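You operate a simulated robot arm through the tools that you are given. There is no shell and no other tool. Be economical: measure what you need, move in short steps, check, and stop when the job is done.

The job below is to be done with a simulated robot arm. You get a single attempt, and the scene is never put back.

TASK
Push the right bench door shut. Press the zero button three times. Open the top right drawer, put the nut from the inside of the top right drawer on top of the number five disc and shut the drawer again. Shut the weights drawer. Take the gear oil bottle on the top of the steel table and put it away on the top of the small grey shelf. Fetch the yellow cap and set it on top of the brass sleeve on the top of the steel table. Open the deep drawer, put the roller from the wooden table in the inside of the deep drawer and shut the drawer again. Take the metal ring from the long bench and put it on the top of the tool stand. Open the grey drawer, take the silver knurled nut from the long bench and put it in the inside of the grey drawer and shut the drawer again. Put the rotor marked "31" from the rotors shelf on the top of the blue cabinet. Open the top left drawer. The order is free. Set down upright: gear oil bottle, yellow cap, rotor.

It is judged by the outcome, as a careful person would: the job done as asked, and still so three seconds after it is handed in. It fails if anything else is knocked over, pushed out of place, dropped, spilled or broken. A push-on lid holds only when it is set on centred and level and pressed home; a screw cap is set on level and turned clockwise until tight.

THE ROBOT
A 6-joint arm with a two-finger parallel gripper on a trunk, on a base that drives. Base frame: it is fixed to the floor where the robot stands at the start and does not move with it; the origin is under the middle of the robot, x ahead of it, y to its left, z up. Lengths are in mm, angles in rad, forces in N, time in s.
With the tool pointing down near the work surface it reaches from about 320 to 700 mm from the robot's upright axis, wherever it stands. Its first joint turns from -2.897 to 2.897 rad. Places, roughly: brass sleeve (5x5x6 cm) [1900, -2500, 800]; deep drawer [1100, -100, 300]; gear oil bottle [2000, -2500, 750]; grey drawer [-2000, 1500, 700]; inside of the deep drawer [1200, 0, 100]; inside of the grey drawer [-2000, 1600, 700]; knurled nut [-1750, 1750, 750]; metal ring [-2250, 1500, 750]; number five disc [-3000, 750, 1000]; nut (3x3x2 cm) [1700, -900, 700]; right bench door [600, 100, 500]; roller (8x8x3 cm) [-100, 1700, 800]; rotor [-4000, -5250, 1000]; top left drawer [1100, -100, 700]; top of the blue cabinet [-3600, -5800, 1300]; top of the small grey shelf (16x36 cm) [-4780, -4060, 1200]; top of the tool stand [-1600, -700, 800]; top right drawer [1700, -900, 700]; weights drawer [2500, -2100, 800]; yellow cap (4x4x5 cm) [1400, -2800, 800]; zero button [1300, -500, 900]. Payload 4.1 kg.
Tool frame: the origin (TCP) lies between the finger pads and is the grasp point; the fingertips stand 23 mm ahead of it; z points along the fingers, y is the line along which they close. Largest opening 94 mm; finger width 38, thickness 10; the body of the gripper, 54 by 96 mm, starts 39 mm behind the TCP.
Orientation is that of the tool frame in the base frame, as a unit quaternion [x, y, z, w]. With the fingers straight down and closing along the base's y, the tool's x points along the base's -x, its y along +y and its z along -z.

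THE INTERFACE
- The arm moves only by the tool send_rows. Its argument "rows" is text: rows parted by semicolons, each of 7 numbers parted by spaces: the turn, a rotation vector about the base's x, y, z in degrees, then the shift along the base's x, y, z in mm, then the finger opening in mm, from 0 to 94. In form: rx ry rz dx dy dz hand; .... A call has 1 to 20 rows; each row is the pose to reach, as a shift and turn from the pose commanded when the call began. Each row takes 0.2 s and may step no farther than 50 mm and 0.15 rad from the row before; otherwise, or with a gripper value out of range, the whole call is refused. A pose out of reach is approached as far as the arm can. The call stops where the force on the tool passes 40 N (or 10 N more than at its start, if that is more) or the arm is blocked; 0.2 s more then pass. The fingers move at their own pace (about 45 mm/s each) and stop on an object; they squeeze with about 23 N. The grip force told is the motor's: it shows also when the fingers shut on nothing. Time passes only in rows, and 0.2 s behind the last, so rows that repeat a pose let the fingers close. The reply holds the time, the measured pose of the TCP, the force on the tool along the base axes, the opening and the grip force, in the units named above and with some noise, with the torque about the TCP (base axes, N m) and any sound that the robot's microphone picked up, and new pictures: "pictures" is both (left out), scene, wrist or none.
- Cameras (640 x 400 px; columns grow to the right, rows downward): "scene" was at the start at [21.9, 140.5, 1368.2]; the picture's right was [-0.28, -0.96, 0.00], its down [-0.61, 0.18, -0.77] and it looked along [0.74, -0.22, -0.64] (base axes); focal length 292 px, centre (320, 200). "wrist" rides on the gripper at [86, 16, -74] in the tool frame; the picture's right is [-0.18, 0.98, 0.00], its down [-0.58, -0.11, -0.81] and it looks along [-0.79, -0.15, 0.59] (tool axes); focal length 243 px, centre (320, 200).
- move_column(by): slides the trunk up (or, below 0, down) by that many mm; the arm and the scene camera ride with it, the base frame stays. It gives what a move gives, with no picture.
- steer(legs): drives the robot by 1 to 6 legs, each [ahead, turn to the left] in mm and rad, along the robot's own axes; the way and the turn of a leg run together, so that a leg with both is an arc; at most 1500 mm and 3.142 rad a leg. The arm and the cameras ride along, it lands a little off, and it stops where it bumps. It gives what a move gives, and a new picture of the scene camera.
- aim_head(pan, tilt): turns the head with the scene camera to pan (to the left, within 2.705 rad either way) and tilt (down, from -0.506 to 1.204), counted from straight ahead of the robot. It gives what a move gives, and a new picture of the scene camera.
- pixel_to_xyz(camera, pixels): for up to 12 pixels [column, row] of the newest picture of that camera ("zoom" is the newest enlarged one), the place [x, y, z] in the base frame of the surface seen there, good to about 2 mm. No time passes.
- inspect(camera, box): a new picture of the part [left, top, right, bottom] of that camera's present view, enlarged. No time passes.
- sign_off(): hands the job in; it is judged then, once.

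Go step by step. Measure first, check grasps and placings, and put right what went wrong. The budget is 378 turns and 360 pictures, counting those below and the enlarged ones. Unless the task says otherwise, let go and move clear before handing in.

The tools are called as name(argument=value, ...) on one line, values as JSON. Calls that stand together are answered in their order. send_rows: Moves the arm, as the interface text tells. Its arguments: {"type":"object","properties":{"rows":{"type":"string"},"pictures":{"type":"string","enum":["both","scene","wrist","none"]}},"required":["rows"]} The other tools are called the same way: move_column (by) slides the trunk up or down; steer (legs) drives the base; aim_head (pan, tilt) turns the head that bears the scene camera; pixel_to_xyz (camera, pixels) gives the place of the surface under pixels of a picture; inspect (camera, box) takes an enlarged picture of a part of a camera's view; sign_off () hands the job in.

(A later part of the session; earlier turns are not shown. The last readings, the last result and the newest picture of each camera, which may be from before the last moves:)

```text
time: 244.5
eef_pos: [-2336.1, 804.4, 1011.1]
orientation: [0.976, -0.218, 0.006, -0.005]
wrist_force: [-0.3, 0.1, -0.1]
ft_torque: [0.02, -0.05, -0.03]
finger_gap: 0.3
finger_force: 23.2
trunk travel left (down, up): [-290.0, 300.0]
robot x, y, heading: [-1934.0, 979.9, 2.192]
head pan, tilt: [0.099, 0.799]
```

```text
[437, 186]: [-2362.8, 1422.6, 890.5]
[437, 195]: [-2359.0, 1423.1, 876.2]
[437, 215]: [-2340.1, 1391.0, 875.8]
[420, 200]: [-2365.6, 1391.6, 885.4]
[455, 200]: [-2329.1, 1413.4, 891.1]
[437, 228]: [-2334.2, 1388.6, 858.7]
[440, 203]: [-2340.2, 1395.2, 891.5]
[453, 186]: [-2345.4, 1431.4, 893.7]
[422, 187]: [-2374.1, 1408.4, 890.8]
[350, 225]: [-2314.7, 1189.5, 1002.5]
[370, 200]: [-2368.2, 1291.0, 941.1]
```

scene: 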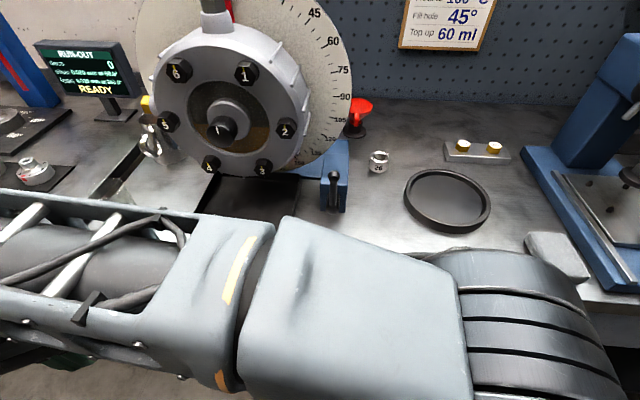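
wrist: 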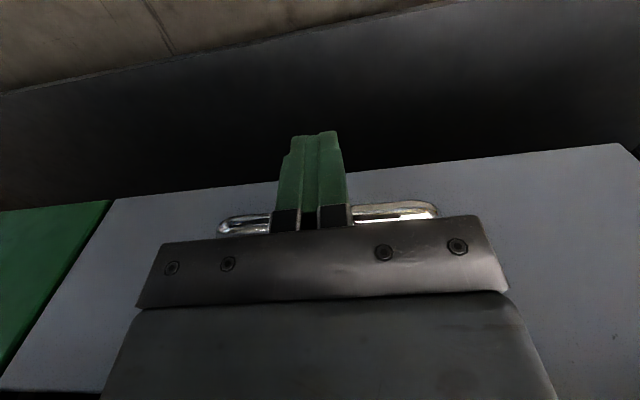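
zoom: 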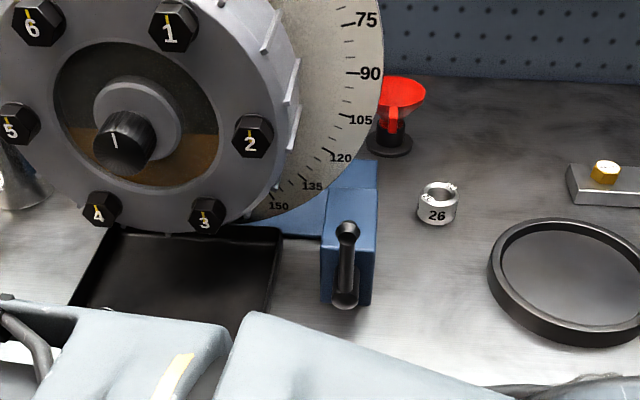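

The "26" ring centre is ≈ (-2349,1408), 42 mm across, top 891. I raise the hand and bring it round in front of the dial fixture to near the ring.

move_column(by=100)

send_rows(rows="0 0 -4 0 40 0 60; 0 0 -8 0 81 0 70; 0 0 -12 0 122 0 70; 0 0 -16 0 162 0 70; 0 0 -20 13 199 0 70; 0 0 -24 26 236 0 70; 0 0 -28 39 274 0 70; 0 0 -29 52 311 0 70; 0 0 -29 76 337 0 70; 0 0 -29 100 362 0 70; 0 0 -29 126 387 0 70; 0 0 -29 151 413 0 70; 0 0 -29 122 447 0 70; 0 0 -29 93 481 0 70; 0 0 -29 63 515 -20 70; 0 0 -29 63 515 -50 70; 0 0 -29 63 515 -90 70; 0 0 -29 63 515 -130 70")

```text
time: 245.8
eef_pos: [-2335.9, 803.6, 1110.5]
orientation: [0.976, -0.218, 0.006, -0.005]
wrist_force: [0.1, -1.1, -0.7]
ft_torque: [0.0, -0.02, 0.03]
finger_gap: 0.0
finger_force: 22.9
trunk travel left (down, up): [-390.0, 200.0]
robot x, y, heading: [-1931.2, 978.0, 2.192]
head pan, tilt: [0.099, 0.799]
```

```text
time: 249.6
eef_pos: [-2274.6, 1320.2, 980.0]
orientation: [0.89, -0.456, 0.007, -0.003]
wrist_force: [-0.7, -0.7, -0.3]
ft_torque: [-0.04, -0.01, -0.01]
finger_gap: 70.0
finger_force: 0.1
trunk travel left (down, up): [-390.0, 200.0]
robot x, y, heading: [-1935.3, 975.0, 2.19]
head pan, tilt: [0.099, 0.799]
```

scene: 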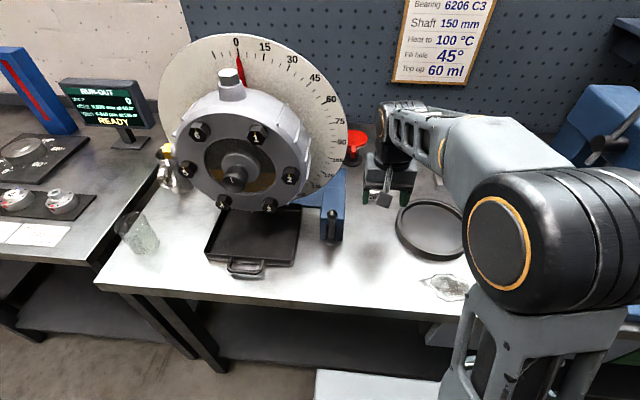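
wrist: 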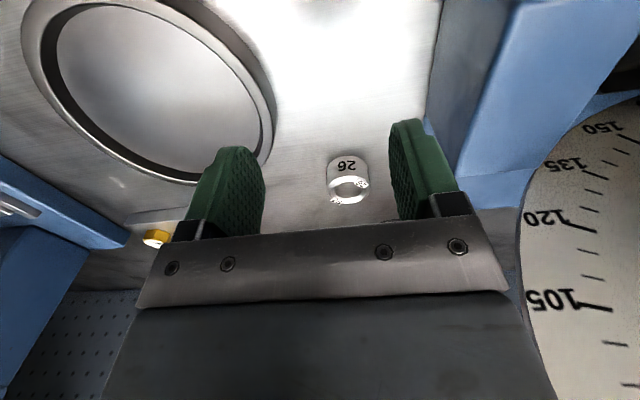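

The ring shows at wrist (347,180). I move above it at z 940.

send_rows(rows="0 0 0 -25 29 -15 70; 0 0 0 -50 59 -30 70; 0 0 0 -74 88 -38 70; 0 0 0 -74 88 -42 70", pictures="wrist")

```text
time: 250.6
eef_pos: [-2347.5, 1408.2, 938.2]
orientation: [0.89, -0.455, 0.007, -0.003]
wrist_force: [0.2, 1.0, -0.2]
ft_torque: [0.01, 0.02, 0.0]
finger_gap: 69.9
finger_force: 0.1
trunk travel left (down, up): [-390.0, 200.0]
robot x, y, heading: [-1933.4, 980.1, 2.187]
head pan, tilt: [0.099, 0.799]
```

wrist: 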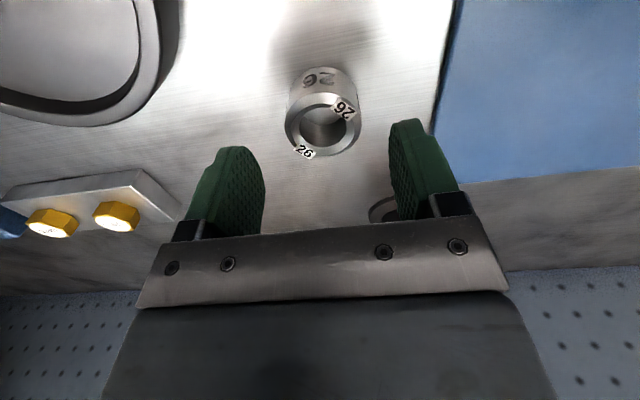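

pixel_to_xyz(camera="wrist", pixels=[[287, 125], [361, 128], [322, 95], [322, 153], [321, 70], [322, 125]])

```text
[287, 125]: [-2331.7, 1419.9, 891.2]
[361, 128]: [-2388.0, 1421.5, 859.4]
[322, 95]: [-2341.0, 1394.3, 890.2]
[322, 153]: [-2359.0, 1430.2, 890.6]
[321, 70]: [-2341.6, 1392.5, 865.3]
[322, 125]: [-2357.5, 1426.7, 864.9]
```

Ring centre ≈ (-2350,1410). I descend and grip.

send_rows(rows="0 0 0 -2 2 -25 70; 0 0 0 -2 2 -45 70; 0 0 0 -2 2 -53 70; 0 0 0 -2 2 -53 20; 0 0 0 -2 2 -53 20; 0 0 0 -2 2 -53 20; 0 0 0 -2 2 -53 20; 0 0 0 -2 2 -33 20; 0 0 0 -2 2 -3 20", pictures="wrist")

```text
time: 252.6
eef_pos: [-2348.8, 1412.1, 935.2]
orientation: [0.89, -0.456, 0.007, -0.003]
wrist_force: [-0.7, 0.1, -1.2]
ft_torque: [0.0, -0.04, 0.01]
finger_gap: 46.1
finger_force: 23.1
trunk travel left (down, up): [-390.0, 200.0]
robot x, y, heading: [-1933.7, 978.3, 2.19]
head pan, tilt: [0.099, 0.799]
```

wrist: 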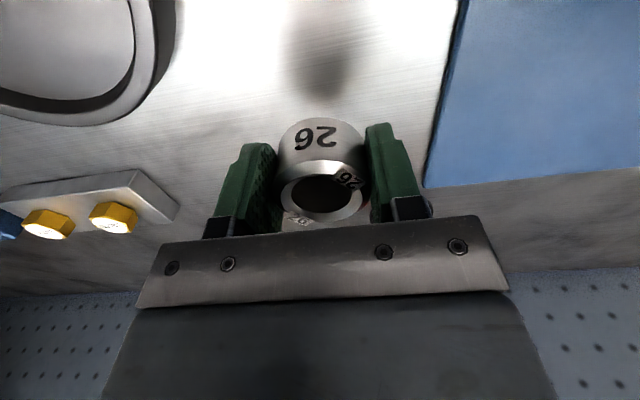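

The ring is held at 46 mm. I retract it, back out and turn toward the tool stand.

send_rows(rows="0 0 0 0 0 40 20; 0 0 0 20 -22 60 20; 0 0 0 50 -54 60 20; 0 0 0 80 -86 60 20; 0 0 0 110 -118 60 20; 0 0 0 130 -140 60 20", pictures="none")

steer(legs=[[-300, 0], [0, 2.639], [350, 0]])

aim_head(pan=0.1, tilt=0.6)

```text
time: 254.0
eef_pos: [-2220.0, 1270.3, 995.1]
orientation: [0.89, -0.456, 0.007, -0.004]
wrist_force: [0.2, 0.4, -1.0]
ft_torque: [-0.02, -0.01, 0.01]
finger_gap: 45.9
finger_force: 23.5
trunk travel left (down, up): [-390.0, 200.0]
robot x, y, heading: [-1931.2, 978.4, 2.189]
head pan, tilt: [0.099, 0.799]
```

```text
time: 264.1
eef_pos: [-1633.0, -22.9, 994.7]
orientation: [0.677, 0.736, -0.002, -0.007]
wrist_force: [-0.4, 0.7, -1.1]
ft_torque: [0.02, -0.02, -0.01]
finger_gap: 46.1
finger_force: 22.9
trunk travel left (down, up): [-390.0, 200.0]
robot x, y, heading: [-1728.9, 377.2, -1.499]
head pan, tilt: [0.099, 0.799]
```

scene: 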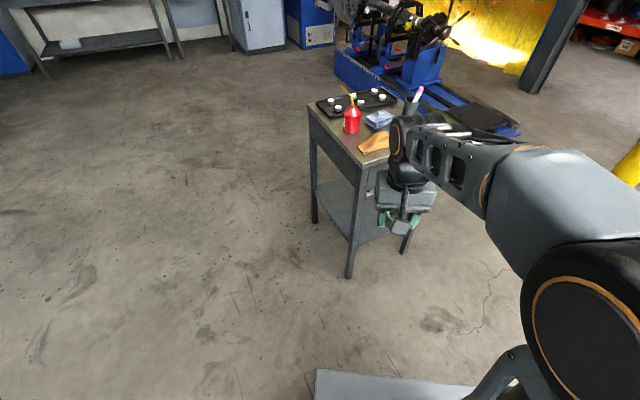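

```text
time: 264.8
eef_pos: [-1632.7, -21.9, 995.3]
orientation: [0.678, 0.735, -0.001, -0.008]
wrist_force: [0.2, 0.2, -0.9]
ft_torque: [0.04, 0.02, 0.01]
finger_gap: 46.0
finger_force: 22.7
trunk travel left (down, up): [-390.0, 200.0]
robot x, y, heading: [-1726.9, 377.3, -1.495]
head pan, tilt: [0.099, 0.6]
```

scene: 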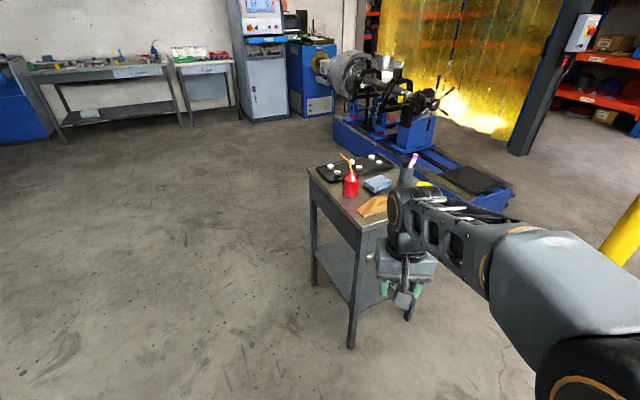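

The stand top shows at (350–400,170–215) with a tray, oil can, cloth and sandpaper. I enlarge it and measure.

inspect(camera="scene", box=[300, 140, 450, 240])

pixel_to_xyz(camera="scene", pixels=[[312, 178], [365, 228], [340, 200], [374, 206], [378, 184], [360, 165], [350, 185], [325, 190], [355, 212], [408, 160], [395, 195]])

```text
4.00 times, centred on (375, 190) of scene
```

zoom: 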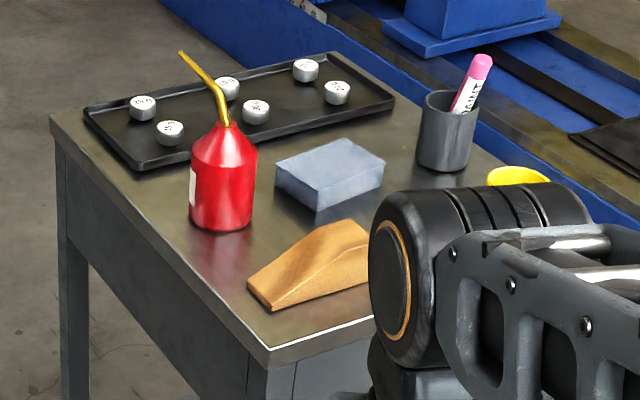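

```text
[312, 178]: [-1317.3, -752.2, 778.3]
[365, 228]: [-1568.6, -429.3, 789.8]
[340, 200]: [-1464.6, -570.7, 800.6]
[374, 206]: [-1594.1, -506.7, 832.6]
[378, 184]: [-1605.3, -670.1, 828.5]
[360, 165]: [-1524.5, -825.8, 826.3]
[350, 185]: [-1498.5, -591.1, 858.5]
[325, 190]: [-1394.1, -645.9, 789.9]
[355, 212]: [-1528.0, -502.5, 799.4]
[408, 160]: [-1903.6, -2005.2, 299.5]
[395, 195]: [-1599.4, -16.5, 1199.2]
```

The table top is z≈800; part is hidden by the arm. I drive round to its north-west side and look over it.

steer(legs=[[0, -0.49], [560, 0], [0, 1.04]])

aim_head(pan=0.1, tilt=0.8)

```text
time: 272.0
eef_pos: [-1665.8, -424.5, 996.1]
orientation: [0.457, 0.89, -0.004, -0.007]
wrist_force: [-0.1, 0.0, -1.0]
ft_torque: [0.04, -0.02, 0.04]
finger_gap: 46.2
finger_force: 22.8
trunk travel left (down, up): [-390.0, 200.0]
robot x, y, heading: [-1953.4, -132.1, -0.944]
head pan, tilt: [0.099, 0.6]
```

scene: 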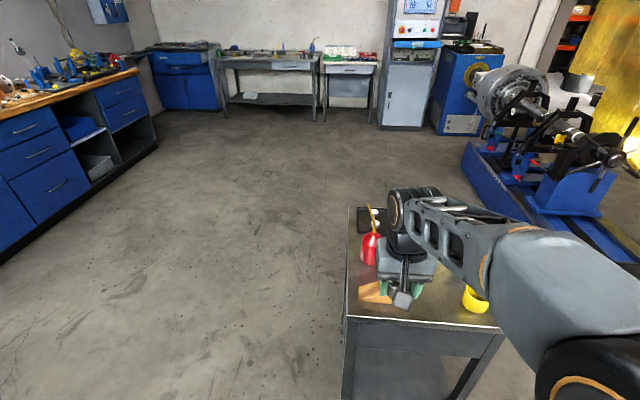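

```text
time: 272.8
eef_pos: [-1665.6, -424.6, 995.1]
orientation: [0.456, 0.89, -0.003, -0.006]
wrist_force: [0.1, 0.0, -0.7]
ft_torque: [0.0, 0.01, 0.02]
finger_gap: 46.2
finger_force: 22.9
trunk travel left (down, up): [-390.0, 200.0]
robot x, y, heading: [-1954.5, -130.2, -0.951]
head pan, tilt: [0.099, 0.799]
```

scene: 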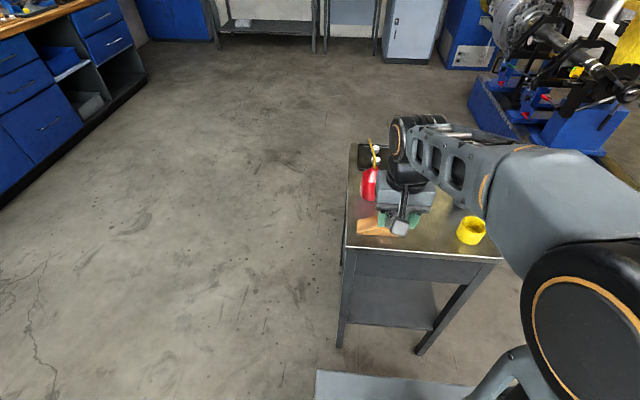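

There is free space on the front edge between the wedge (375,228) and the yellow tape (470,232). I measure.

pixel_to_xyz(camera="scene", pixels=[[430, 240], [445, 230], [458, 235], [483, 235], [470, 242], [470, 220], [350, 245], [498, 255], [375, 235], [440, 250], [440, 205]])

inspect(camera="wrist", box=[0, 0, 640, 400])

```text
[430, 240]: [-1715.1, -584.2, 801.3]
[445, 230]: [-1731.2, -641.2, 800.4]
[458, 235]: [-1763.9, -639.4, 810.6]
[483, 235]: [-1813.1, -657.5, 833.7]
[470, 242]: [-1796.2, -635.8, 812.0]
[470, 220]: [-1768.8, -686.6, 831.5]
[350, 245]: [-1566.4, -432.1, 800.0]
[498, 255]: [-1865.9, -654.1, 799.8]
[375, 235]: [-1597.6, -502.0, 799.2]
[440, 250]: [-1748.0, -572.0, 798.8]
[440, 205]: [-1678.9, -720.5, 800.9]
```

```text
1.00 times, centred on (320, 200) of wrist (not enlarged: the box is as wide or as high as the picture)
```

zoom: 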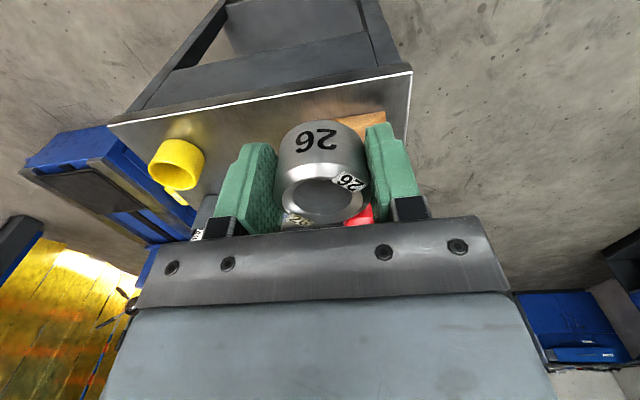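

Free spot chosen (-1703,-605). I move above it and check with the wrist camera.

send_rows(rows="0 0 0 -9 -45 0 20; 0 0 0 -18 -90 0 20; 0 0 0 -28 -135 0 20; 0 0 0 -37 -180 0 20; 0 0 0 -37 -180 -40 20; 0 0 0 -37 -180 -80 20")

```text
time: 274.2
eef_pos: [-1700.1, -604.8, 916.9]
orientation: [0.455, 0.891, -0.004, -0.007]
wrist_force: [-0.6, 0.1, -1.3]
ft_torque: [0.01, 0.01, 0.03]
finger_gap: 45.8
finger_force: 23.3
trunk travel left (down, up): [-390.0, 200.0]
robot x, y, heading: [-1948.8, -133.8, -0.946]
head pan, tilt: [0.099, 0.799]
```

scene: 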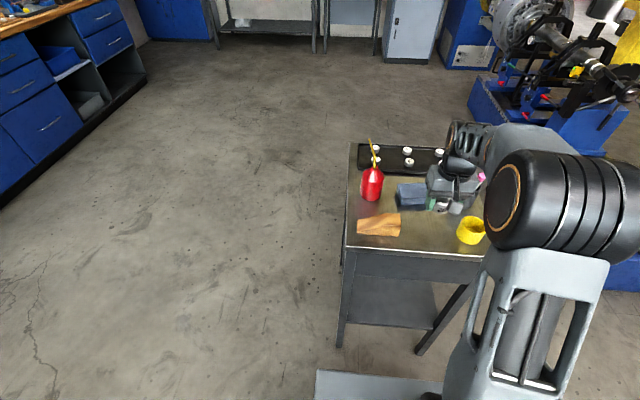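
wrist: 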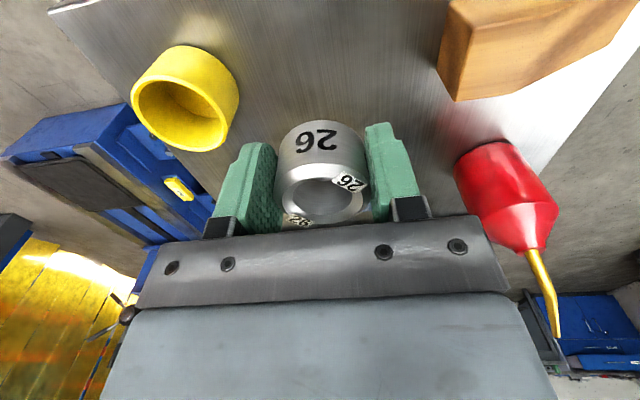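

Clear beneath on the table side; I check the foam block and cup positions near the drop line.

pixel_to_xyz(camera="scene", pixels=[[424, 205], [424, 190], [398, 230], [460, 222], [430, 225], [412, 208]])

inspect(camera="scene", box=[340, 130, 500, 270])

```text
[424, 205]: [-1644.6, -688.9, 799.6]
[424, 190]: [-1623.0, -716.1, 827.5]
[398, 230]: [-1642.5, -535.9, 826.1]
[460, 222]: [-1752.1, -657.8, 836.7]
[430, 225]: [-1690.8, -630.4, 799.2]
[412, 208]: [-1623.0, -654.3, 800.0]
```

```text
2.86 times, centred on (420, 200) of scene
```

zoom: 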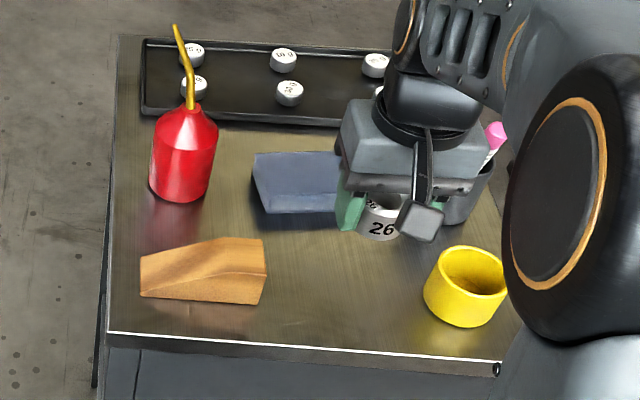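

All clear. I lower until the ring touches, then release.

send_rows(rows="0 0 0 0 0 -40 20; 0 0 0 0 0 -75 20; 0 0 0 0 0 -85 20; 0 0 0 0 0 -88 20; 0 0 0 0 0 -90 20; 0 0 0 0 0 -91.5 20; 0 0 0 0 0 -93 20", pictures="none")

```text
time: 275.8
eef_pos: [-1701.7, -604.0, 824.2]
orientation: [0.457, 0.89, -0.004, -0.005]
wrist_force: [-0.7, 0.1, 15.9]
ft_torque: [0.21, -0.11, -0.05]
finger_gap: 46.1
finger_force: 23.4
trunk travel left (down, up): [-390.0, 200.0]
robot x, y, heading: [-1951.8, -128.2, -0.949]
head pan, tilt: [0.099, 0.799]
```

Touching (16 N). I open and rise.

send_rows(rows="0 0 0 0 0 1 52; 0 0 0 0 0 1 65; 0 0 0 0 0 1 70; 0 0 0 0 0 35 70; 0 0 0 0 0 80 70; 0 0 0 0 0 125 70; 0 0 0 -22 38 150 70; 0 0 0 -45 80 160 70")

```text
refused: row 7 steps farther than a row can; nothing moved
```

send_rows(rows="0 0 0 0 0 1 52; 0 0 0 0 0 1 65; 0 0 0 0 0 1 70; 0 0 0 0 0 35 70; 0 0 0 0 0 80 70; 0 0 0 0 0 125 70; 0 0 0 -20 30 150 70; 0 0 0 -40 65 160 70")

```text
time: 277.6
eef_pos: [-1744.4, -541.5, 985.1]
orientation: [0.456, 0.89, -0.003, -0.007]
wrist_force: [-0.4, 0.5, 0.2]
ft_torque: [0.0, 0.01, 0.03]
finger_gap: 70.0
finger_force: 0.1
trunk travel left (down, up): [-390.0, 200.0]
robot x, y, heading: [-1952.9, -125.1, -0.95]
head pan, tilt: [0.099, 0.799]
```

scene: 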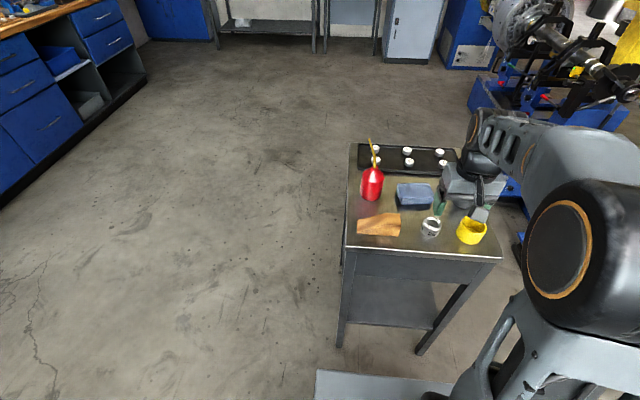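
wrist: 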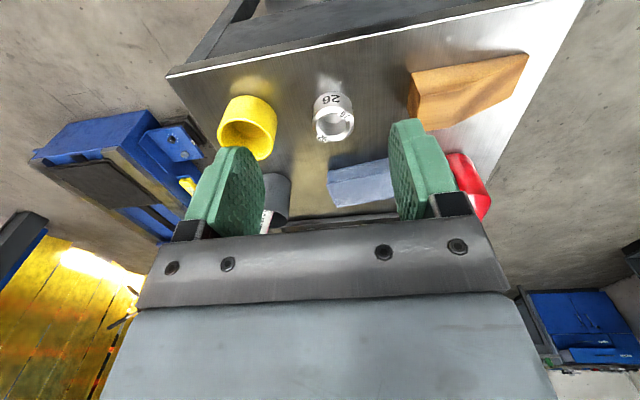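

The ring stands on the tool stand. Next the deep drawer: I back away and drive to the drawer block of the long bench.

steer(legs=[[-250, 0], [0, 0.707], [1500, 0], [1050, 0], [0, 0.868]])

aim_head(pan=0.1, tilt=0.8)

```text
time: 295.5
eef_pos: [758.9, -345.7, 985.3]
orientation: [-0.305, 0.952, -0.008, -0.003]
wrist_force: [0.0, 0.2, -0.5]
ft_torque: [-0.01, 0.04, 0.0]
finger_gap: 69.7
finger_force: 0.0
trunk travel left (down, up): [-390.0, 200.0]
robot x, y, heading: [350.3, -554.5, 0.616]
head pan, tilt: [0.099, 0.799]
```

scene: 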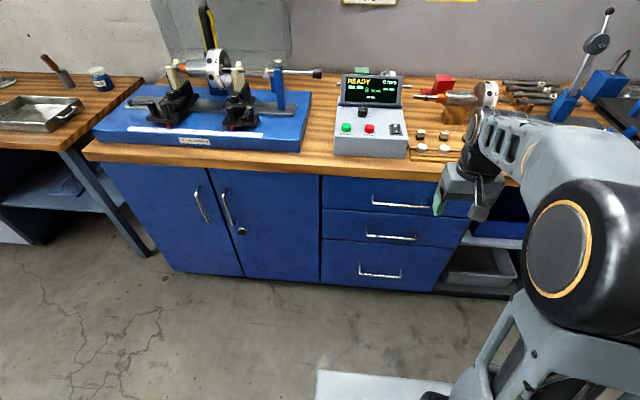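

```text
time: 296.1
eef_pos: [759.9, -345.4, 984.3]
orientation: [-0.306, 0.952, -0.008, -0.003]
wrist_force: [0.1, -0.2, -0.2]
ft_torque: [-0.01, -0.01, 0.01]
finger_gap: 70.1
finger_force: 0.0
trunk travel left (down, up): [-390.0, 200.0]
robot x, y, heading: [346.9, -558.8, 0.622]
head pan, tilt: [0.099, 0.799]
```

scene: 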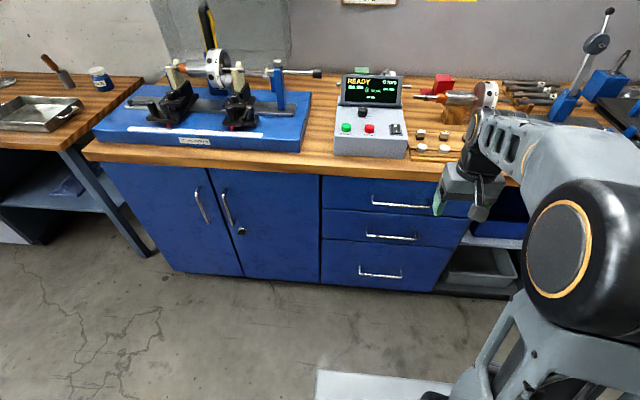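

The three handles show at (400,205), (390,237), (380,275). I measure them.

pixel_to_xyz(camera="scene", pixels=[[373, 203], [400, 206], [428, 207], [367, 234], [390, 239], [414, 238], [360, 272], [380, 276], [401, 277], [380, 262], [380, 250], [380, 287]])

```text
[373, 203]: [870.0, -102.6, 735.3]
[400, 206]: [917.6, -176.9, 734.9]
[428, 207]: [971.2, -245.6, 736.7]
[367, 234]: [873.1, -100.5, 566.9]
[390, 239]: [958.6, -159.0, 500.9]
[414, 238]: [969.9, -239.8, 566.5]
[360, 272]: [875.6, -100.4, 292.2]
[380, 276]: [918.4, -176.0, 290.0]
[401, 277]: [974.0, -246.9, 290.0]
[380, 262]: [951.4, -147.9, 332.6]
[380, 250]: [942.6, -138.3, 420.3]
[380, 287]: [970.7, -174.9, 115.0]
```

The deep drawer handle sits at (919,-175,290). I drive 80 mm closer, yaw the hand 90° and lower the trunk fully.

steer(legs=[[80, 0]])

send_rows(rows="0 0 8 -10 -7 0 40; 0 0 16 -20 -14 0 40; 0 0 24 -30 -21 0 40; 0 0 32 -40 -28 0 40; 0 0 40 -45 -30 0 40; 0 0 48 -45 -30 0 40; 0 0 56 -45 -30 0 40; 0 0 64 -45 -30 0 40; 0 0 72 -45 -30 0 40; 0 0 80 -45 -30 0 40; 0 0 88 -45 -30 0 40; 0 0 90.5 -45 -30 0 40", pictures="none")

move_column(by=-385)

```text
time: 297.1
eef_pos: [825.8, -299.9, 984.1]
orientation: [-0.306, 0.952, -0.008, -0.002]
wrist_force: [0.0, 0.1, -0.4]
ft_torque: [-0.01, -0.03, 0.02]
finger_gap: 70.0
finger_force: 0.2
trunk travel left (down, up): [-390.0, 200.0]
robot x, y, heading: [412.8, -507.3, 0.619]
head pan, tilt: [0.099, 0.799]
```

scene: 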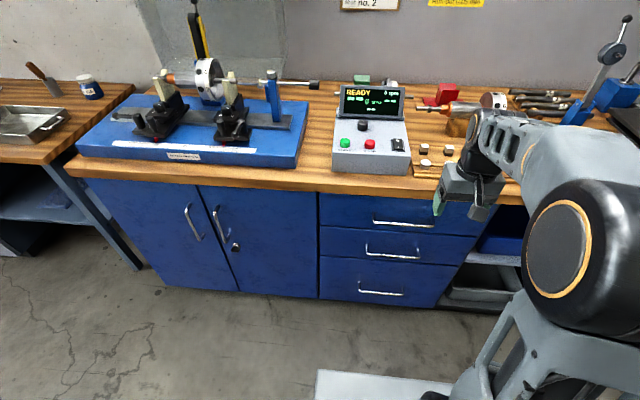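

```text
time: 299.7
eef_pos: [781.3, -329.4, 984.2]
orientation: [0.892, -0.453, 0.007, -0.004]
wrist_force: [0.3, -0.1, 0.1]
ft_torque: [0.0, 0.02, 0.01]
finger_gap: 40.1
finger_force: 0.0
trunk travel left (down, up): [-390.0, 200.0]
robot x, y, heading: [412.2, -510.1, 0.617]
head pan, tilt: [0.099, 0.799]
```

```text
time: 303.4
eef_pos: [781.9, -330.7, 600.9]
orientation: [0.891, -0.453, 0.007, -0.002]
wrist_force: [-1.1, 0.6, 0.8]
ft_torque: [-0.01, 0.05, 0.01]
finger_gap: 40.1
finger_force: 0.1
trunk travel left (down, up): [-5.0, 585.0]
robot x, y, heading: [414.3, -509.6, 0.619]
head pan, tilt: [0.099, 0.799]
```

Hand at z 601. I lower it with the arm to z≈340 in front of the deep drawer.

send_rows(rows="0 0 0 0 10 -45 40; 0 0 0 0 20 -90 40; 0 0 0 0 30 -135 40; 0 0 0 0 36 -180 40; 0 0 0 0 36 -220 40; 0 0 0 0 36 -250 40")

```text
time: 304.9
eef_pos: [778.1, -295.5, 349.9]
orientation: [0.891, -0.453, 0.007, -0.003]
wrist_force: [0.4, -0.4, -0.2]
ft_torque: [0.0, -0.01, 0.0]
finger_gap: 40.2
finger_force: 0.0
trunk travel left (down, up): [-5.0, 585.0]
robot x, y, heading: [414.0, -509.0, 0.618]
head pan, tilt: [0.099, 0.799]
```

scene: 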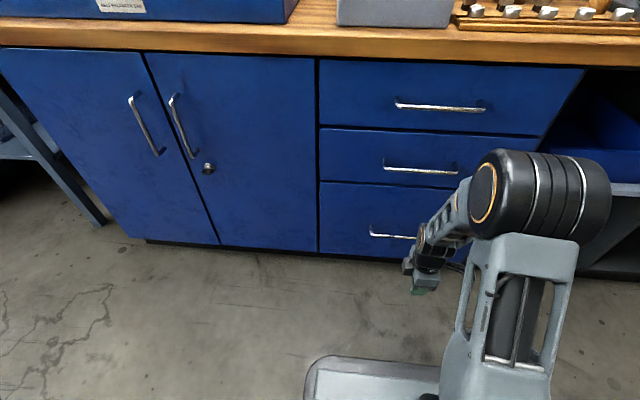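
wrist: 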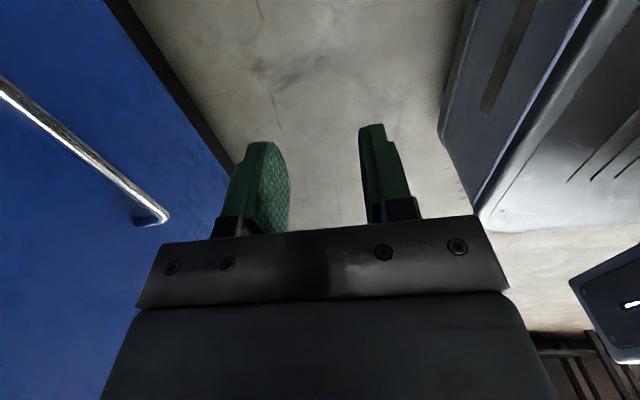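

It reaches fine. I tilt 50° toward the drawer here.

send_rows(rows="4.4 -6.1 0 0 0 0 40; 8.8 -12.2 0 0 0 0 40; 13.2 -18.3 0 0 5 -10 40; 17.6 -24.4 0 0 10 -20 40; 22 -30.5 0 5 15 -30 40; 26.3 -36.5 0 10 20 -40 40; 29.3 -40.6 0 20 30 -50 40; 29.3 -40.6 0 30 40 -55 40", pictures="wrist")

```text
time: 306.6
eef_pos: [810.9, -253.0, 296.1]
orientation: [0.804, -0.412, 0.2, -0.379]
wrist_force: [0.3, 0.0, -0.4]
ft_torque: [0.03, 0.0, -0.01]
finger_gap: 40.1
finger_force: 0.2
trunk travel left (down, up): [-5.0, 585.0]
robot x, y, heading: [416.7, -508.5, 0.616]
head pan, tilt: [0.099, 0.799]
```

wrist: 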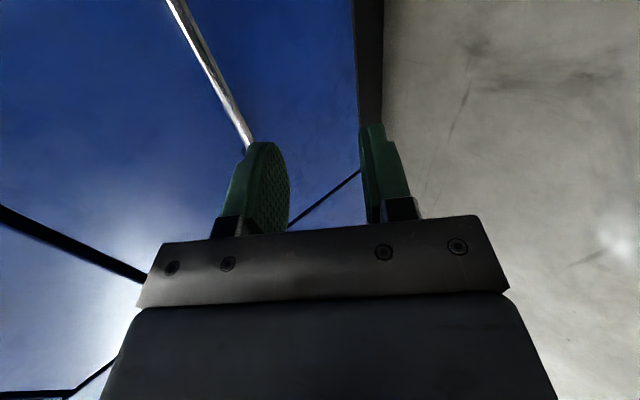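

The approach must run along the tool axis. I move up-and-in first, then slide diagonally onto the bar.

send_rows(rows="0 0 0 22 16 20 40; 0 0 0 45 33 36 40; 0 0 0 68 49 36 40; 0 0 0 87 63 16 40; 0 0 0 100 72 3 40; 0 0 0 105 76 -4 40", pictures="wrist")

```text
time: 308.1
eef_pos: [915.8, -178.5, 291.2]
orientation: [0.805, -0.411, 0.199, -0.379]
wrist_force: [-0.4, -0.2, -0.1]
ft_torque: [-0.05, -0.01, 0.0]
finger_gap: 40.3
finger_force: 0.1
trunk travel left (down, up): [-5.0, 585.0]
robot x, y, heading: [412.9, -506.9, 0.619]
head pan, tilt: [0.099, 0.799]
```

wrist: 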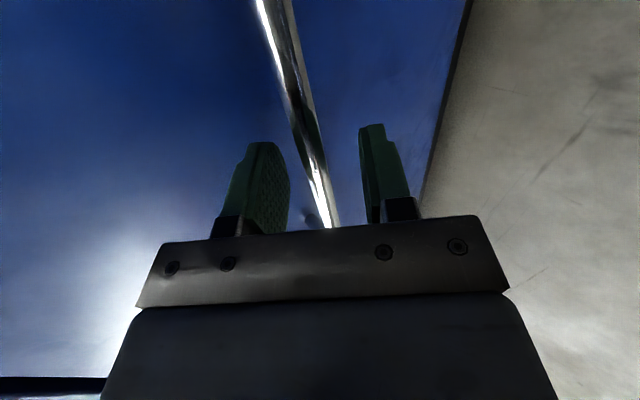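

The bar lies between the fingers. I close.

send_rows(rows="0 0 0 0 0 0 5; 0 0 0 0 0 0 5; 0 0 0 0 0 0 5; 0 0 0 0 0 0 5", pictures="none")

```text
time: 309.1
eef_pos: [917.2, -177.4, 292.3]
orientation: [0.803, -0.411, 0.201, -0.381]
wrist_force: [2.2, 3.4, 13.5]
ft_torque: [0.21, -0.03, 0.0]
finger_gap: 11.6
finger_force: 45.2
trunk travel left (down, up): [-5.0, 585.0]
robot x, y, heading: [411.5, -508.9, 0.621]
head pan, tilt: [0.099, 0.799]
```

Gripped. I pull by driving back 300 mm.

steer(legs=[[-300, 0]])

```text
time: 311.1
eef_pos: [661.4, -354.4, 290.0]
orientation: [0.808, -0.408, 0.197, -0.377]
wrist_force: [-20.4, 24.5, -3.5]
ft_torque: [1.34, 0.98, -0.38]
finger_gap: 11.8
finger_force: 45.4
trunk travel left (down, up): [-5.0, 585.0]
robot x, y, heading: [161.6, -684.7, 0.625]
head pan, tilt: [0.099, 0.799]
```

scene: 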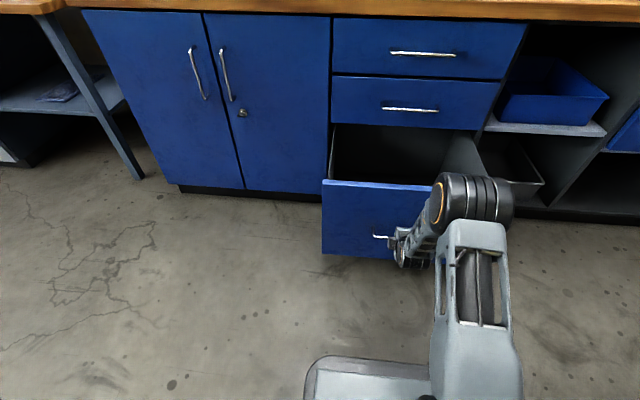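

The deep drawer is open about 310 mm. I release and withdraw along the tool axis, untilt and measure the drawer.

pixel_to_xyz(camera="scene", pixels=[[325, 180], [420, 186], [370, 183], [360, 150], [340, 200], [340, 130], [470, 140], [400, 170]])

send_rows(rows="0 0 0 0 0 0 40; 0 0 0 0 0 0 40; 0 0 0 -18 -13 19 40; 0 0 0 -36 -26 38 40; -4.4 6.1 0 -60 -43 60 40; -8.8 12.2 0 -70 -50 90 40; -13.2 18.3 0 -70 -50 125 40; -17.6 24.4 0 -70 -50 160 40; -22 30.5 0 -70 -50 200 40; -26.3 36.5 0 -60 -43 240 40; -29.3 40.6 0 -50 -36 280 70", pictures="none")

move_column(by=400)

```text
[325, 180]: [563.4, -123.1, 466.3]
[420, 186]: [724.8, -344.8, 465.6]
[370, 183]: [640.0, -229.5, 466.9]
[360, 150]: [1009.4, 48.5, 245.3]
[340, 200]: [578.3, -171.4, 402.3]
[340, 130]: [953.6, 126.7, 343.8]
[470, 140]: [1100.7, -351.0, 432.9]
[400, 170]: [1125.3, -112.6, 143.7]
```

```text
time: 313.5
eef_pos: [611.5, -391.8, 569.1]
orientation: [0.892, -0.451, 0.003, -0.002]
wrist_force: [0.7, 0.3, 0.2]
ft_torque: [0.0, 0.0, 0.01]
finger_gap: 69.9
finger_force: 0.0
out of reach, approached as far as the arm can: row 7
trunk travel left (down, up): [-5.0, 585.0]
robot x, y, heading: [159.8, -689.2, 0.631]
head pan, tilt: [0.099, 0.799]
```

```text
time: 317.4
eef_pos: [612.2, -392.5, 968.7]
orientation: [0.892, -0.451, 0.003, -0.002]
wrist_force: [-0.1, 0.3, -0.3]
ft_torque: [-0.01, 0.01, 0.02]
finger_gap: 69.8
finger_force: 0.0
trunk travel left (down, up): [-405.0, 185.0]
robot x, y, heading: [164.2, -690.2, 0.625]
head pan, tilt: [0.099, 0.799]
```

The drawer's front top is z 466. Now I drive toward the wooden table to find the roller.

steer(legs=[[0, 1.168], [1050, 0]])

aim_head(pan=0.0, tilt=0.5)

```text
time: 325.6
eef_pos: [-159.3, 865.2, 968.9]
orientation: [0.993, 0.117, -0.001, -0.004]
wrist_force: [0.3, -0.2, -0.4]
ft_torque: [-0.01, 0.03, -0.01]
finger_gap: 70.3
finger_force: 0.0
trunk travel left (down, up): [-405.0, 185.0]
robot x, y, heading: [-63.4, 335.2, 1.799]
head pan, tilt: [0.099, 0.799]
```

scene: 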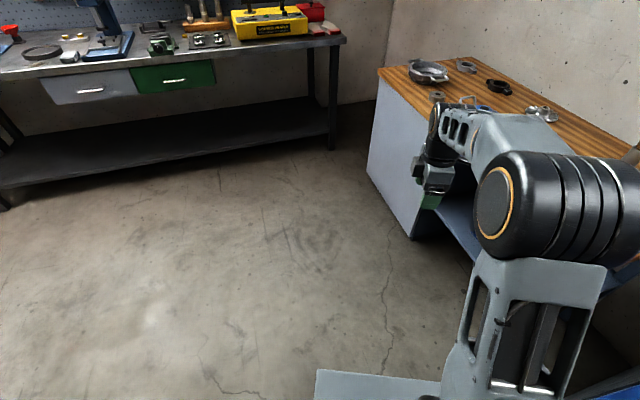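

```text
time: 326.4
eef_pos: [-158.3, 864.4, 967.5]
orientation: [0.993, 0.116, 0.0, -0.003]
wrist_force: [0.2, 0.2, 0.0]
ft_torque: [-0.02, 0.01, 0.0]
finger_gap: 70.1
finger_force: 0.0
trunk travel left (down, up): [-405.0, 185.0]
robot x, y, heading: [-66.2, 337.1, 1.797]
head pan, tilt: [0.0, 0.499]
```

scene: 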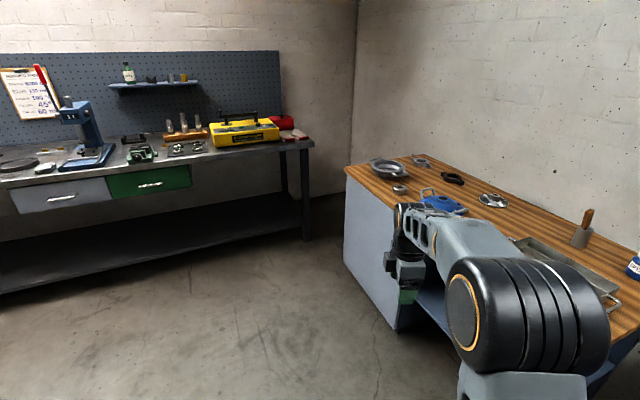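

Several items stand on the wooden table: bowl (388,168), small pot (400,190), others. I enlarge and measure.

inspect(camera="scene", box=[345, 145, 525, 255])

pixel_to_xyz(camera="scene", pixels=[[388, 168], [400, 188], [421, 160], [452, 177], [440, 202], [493, 199], [348, 175], [390, 225], [345, 170], [400, 194]])

```text
3.56 times, centred on (435, 200) of scene
```

zoom: 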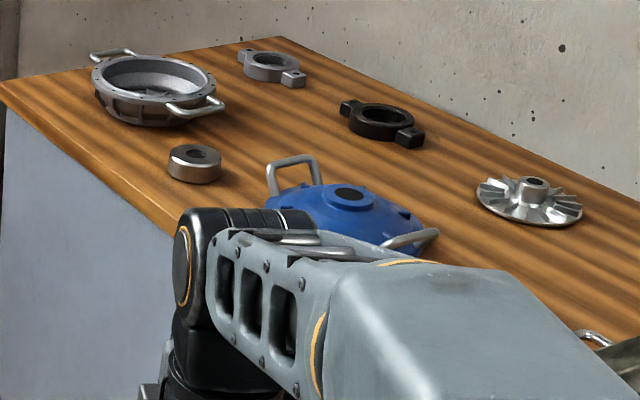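

```text
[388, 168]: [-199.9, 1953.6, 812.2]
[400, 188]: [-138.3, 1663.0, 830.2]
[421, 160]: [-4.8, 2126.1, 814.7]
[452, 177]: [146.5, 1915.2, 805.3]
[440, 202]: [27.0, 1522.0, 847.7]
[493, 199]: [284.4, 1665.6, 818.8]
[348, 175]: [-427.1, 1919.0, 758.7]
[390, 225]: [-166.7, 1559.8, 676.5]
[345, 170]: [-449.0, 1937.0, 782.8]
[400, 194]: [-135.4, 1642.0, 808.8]
```

The roller is the steel cylinder at zoom (195,163), about (-136,1670). I drive to stand in front of it.

steer(legs=[[0, 0.234], [1140, 0], [0, -1.406]])

aim_head(pan=0.15, tilt=0.8)

```text
time: 336.5
eef_pos: [-128.0, 1634.9, 967.8]
orientation: [0.893, -0.449, 0.004, -0.003]
wrist_force: [0.1, 0.0, 0.1]
ft_torque: [0.0, -0.01, 0.02]
finger_gap: 70.0
finger_force: 0.0
trunk travel left (down, up): [-405.0, 185.0]
robot x, y, heading: [-569.9, 1344.2, 0.634]
head pan, tilt: [0.0, 0.499]
```

scene: 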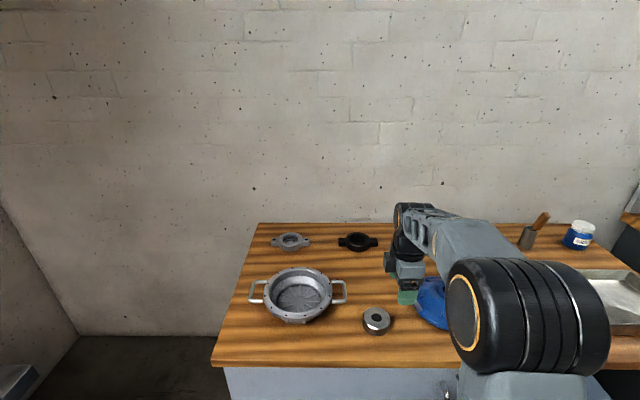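

```text
time: 337.3
eef_pos: [-128.0, 1635.6, 968.0]
orientation: [0.893, -0.449, 0.002, -0.002]
wrist_force: [-0.2, -0.1, -0.1]
ft_torque: [0.01, -0.02, 0.01]
finger_gap: 70.2
finger_force: 0.0
trunk travel left (down, up): [-405.0, 185.0]
robot x, y, heading: [-574.9, 1336.8, 0.63]
head pan, tilt: [0.15, 0.799]
```

scene: 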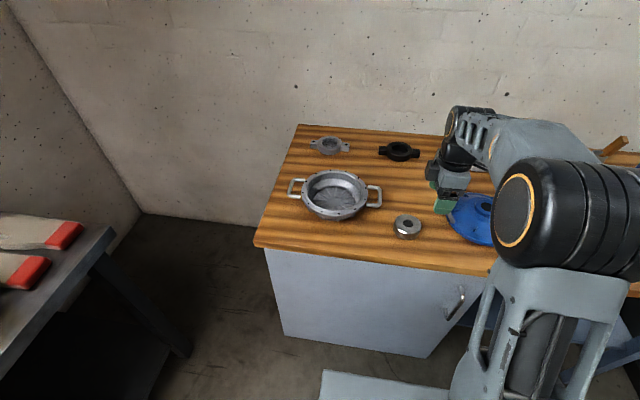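

inspect(camera="scene", box=[360, 190, 520, 290])

pixel_to_xyz(camera="scene", pixels=[[407, 216], [394, 224], [421, 224], [407, 231], [407, 238], [380, 195], [448, 210], [407, 245]])

```text
4.00 times, centred on (440, 240) of scene
```

zoom: 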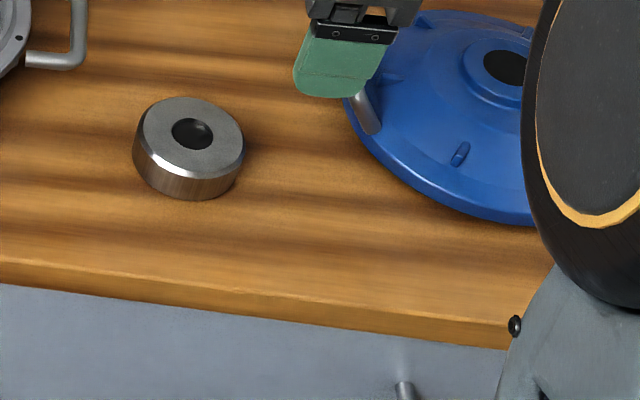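

```text
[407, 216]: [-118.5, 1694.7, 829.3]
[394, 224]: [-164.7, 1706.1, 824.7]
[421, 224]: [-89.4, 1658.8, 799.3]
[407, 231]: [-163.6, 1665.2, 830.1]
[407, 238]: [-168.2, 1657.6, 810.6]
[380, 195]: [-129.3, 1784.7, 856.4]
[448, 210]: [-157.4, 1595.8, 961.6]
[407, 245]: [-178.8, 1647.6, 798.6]
```

pixel_to_xyz(camera="zoom", pixels=[[190, 98], [190, 170], [138, 130], [243, 135], [190, 110], [190, 195], [150, 110], [225, 110]])

```text
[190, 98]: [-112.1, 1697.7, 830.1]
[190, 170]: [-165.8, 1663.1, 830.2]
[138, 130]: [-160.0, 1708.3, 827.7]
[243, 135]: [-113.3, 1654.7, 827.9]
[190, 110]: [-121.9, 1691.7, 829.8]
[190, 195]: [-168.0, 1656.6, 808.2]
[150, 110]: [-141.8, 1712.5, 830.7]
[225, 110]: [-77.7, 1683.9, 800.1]
```

Roller centre ≈ (-138,1681), top 830, ~75 mm across. I open wide, move over it and descend.

send_rows(rows="0 0 0 -5 23 0 93; 0 0 0 -10 45 0 93; 0 0 0 -10 45 -45 93; 0 0 0 -10 45 -85 93; 0 0 0 -10 45 -105 93")

```text
time: 338.5
eef_pos: [-137.1, 1679.4, 865.0]
orientation: [0.893, -0.45, 0.002, -0.003]
wrist_force: [1.2, 0.4, 0.4]
ft_torque: [0.0, -0.01, -0.01]
finger_gap: 92.9
finger_force: 0.1
trunk travel left (down, up): [-405.0, 185.0]
robot x, y, heading: [-577.9, 1338.9, 0.631]
head pan, tilt: [0.15, 0.799]
```

scene: 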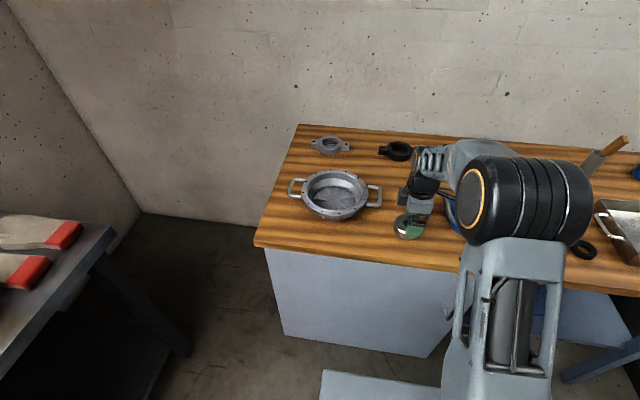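
wrist: 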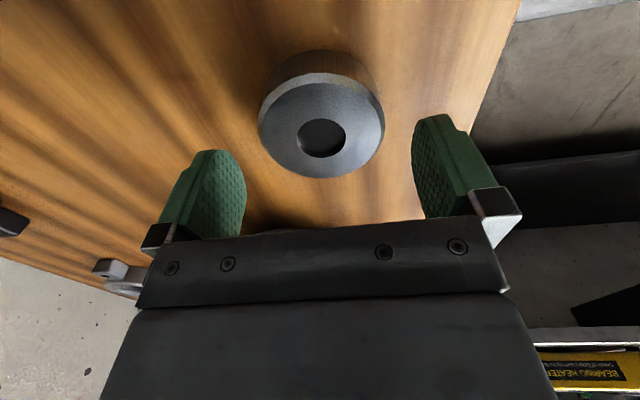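

I check centring on the wrist view.

pixel_to_xyz(camera="wrist", pixels=[[262, 130], [381, 125], [322, 82], [322, 176], [322, 105]])

```text
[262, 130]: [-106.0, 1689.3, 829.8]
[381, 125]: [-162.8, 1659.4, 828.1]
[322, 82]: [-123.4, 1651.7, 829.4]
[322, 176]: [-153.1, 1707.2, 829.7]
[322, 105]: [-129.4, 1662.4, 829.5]
```

Well centred. I descend 40 mm and grip.

send_rows(rows="0 0 0 0 -1 -25 93; 0 0 0 0 -1 -37 93; 0 0 0 0 -1 -39.5 93; 0 0 0 0 -1 -39.5 60; 0 0 0 0 -1 -39.5 60; 0 0 0 0 -1 -39.5 60; 0 0 0 0 -1 -20 60; 0 0 0 0 -1 20 60; 0 0 0 0 -1 60 60; 0 0 0 0 -1 100 60", pictures="wrist")

```text
time: 340.7
eef_pos: [-136.0, 1680.0, 963.8]
orientation: [0.893, -0.449, 0.002, -0.002]
wrist_force: [-1.3, 1.1, -6.8]
ft_torque: [-0.01, 0.02, 0.01]
finger_gap: 71.4
finger_force: 22.7
trunk travel left (down, up): [-405.0, 185.0]
robot x, y, heading: [-578.1, 1337.0, 0.633]
head pan, tilt: [0.15, 0.799]
```

wrist: 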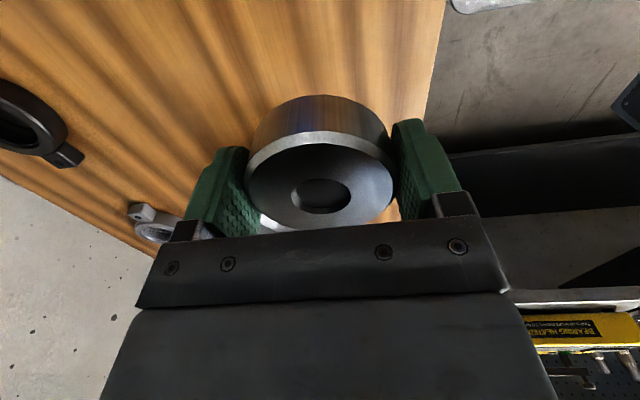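

The roller is held at 71 mm. I drive back to stand in front of the open deep drawer.

steer(legs=[[-200, 0], [0, -1.648], [1400, 0], [678, 0], [0, 1.64]])

aim_head(pan=0.1, tilt=0.95)

```text
time: 360.2
eef_pos: [772.4, -218.9, 963.0]
orientation: [0.889, -0.458, 0.002, -0.002]
wrist_force: [-0.2, 0.5, -6.8]
ft_torque: [-0.02, 0.01, -0.01]
finger_gap: 71.3
finger_force: 23.5
trunk travel left (down, up): [-405.0, 185.0]
robot x, y, heading: [326.7, -552.5, 0.616]
head pan, tilt: [0.15, 0.799]
```

scene: 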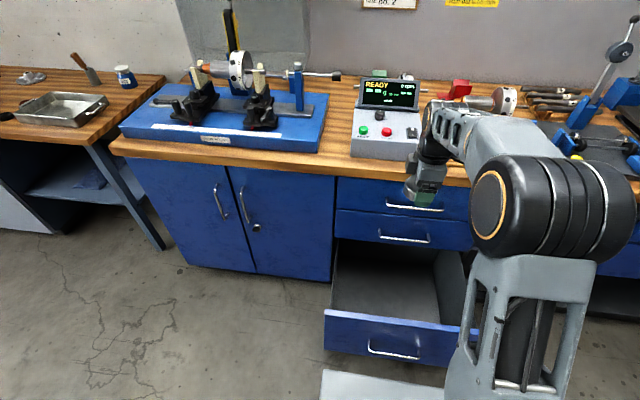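

```text
time: 360.9
eef_pos: [773.4, -218.2, 963.5]
orientation: [0.889, -0.458, 0.002, -0.002]
wrist_force: [0.4, -0.1, -6.0]
ft_torque: [-0.03, 0.01, -0.01]
finger_gap: 71.5
finger_force: 23.1
trunk travel left (down, up): [-405.0, 185.0]
robot x, y, heading: [323.5, -552.3, 0.615]
head pan, tilt: [0.099, 0.949]
```

scene: 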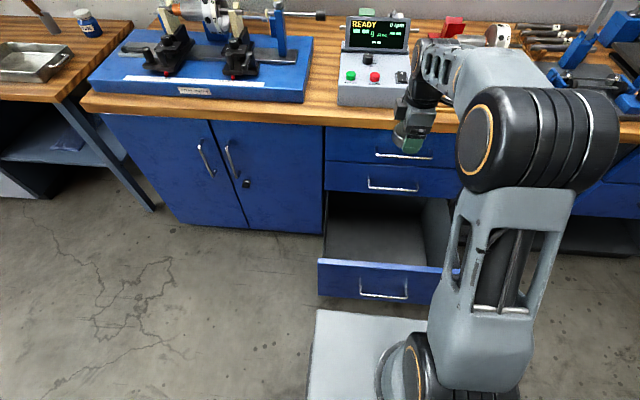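

The roller is held over; I measure the drawer's inside and rim.

pixel_to_xyz(camera="scene", pixels=[[370, 245], [400, 245], [350, 215], [400, 215], [330, 262], [430, 268], [327, 205], [450, 235], [380, 292], [390, 187], [330, 245]])

```text
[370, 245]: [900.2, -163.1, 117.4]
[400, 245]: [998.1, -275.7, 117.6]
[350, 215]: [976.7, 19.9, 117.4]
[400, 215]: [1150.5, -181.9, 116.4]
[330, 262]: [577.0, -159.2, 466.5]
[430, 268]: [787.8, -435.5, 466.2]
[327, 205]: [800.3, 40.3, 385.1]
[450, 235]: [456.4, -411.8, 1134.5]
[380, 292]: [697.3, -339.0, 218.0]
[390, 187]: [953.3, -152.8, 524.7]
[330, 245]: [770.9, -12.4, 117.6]
```

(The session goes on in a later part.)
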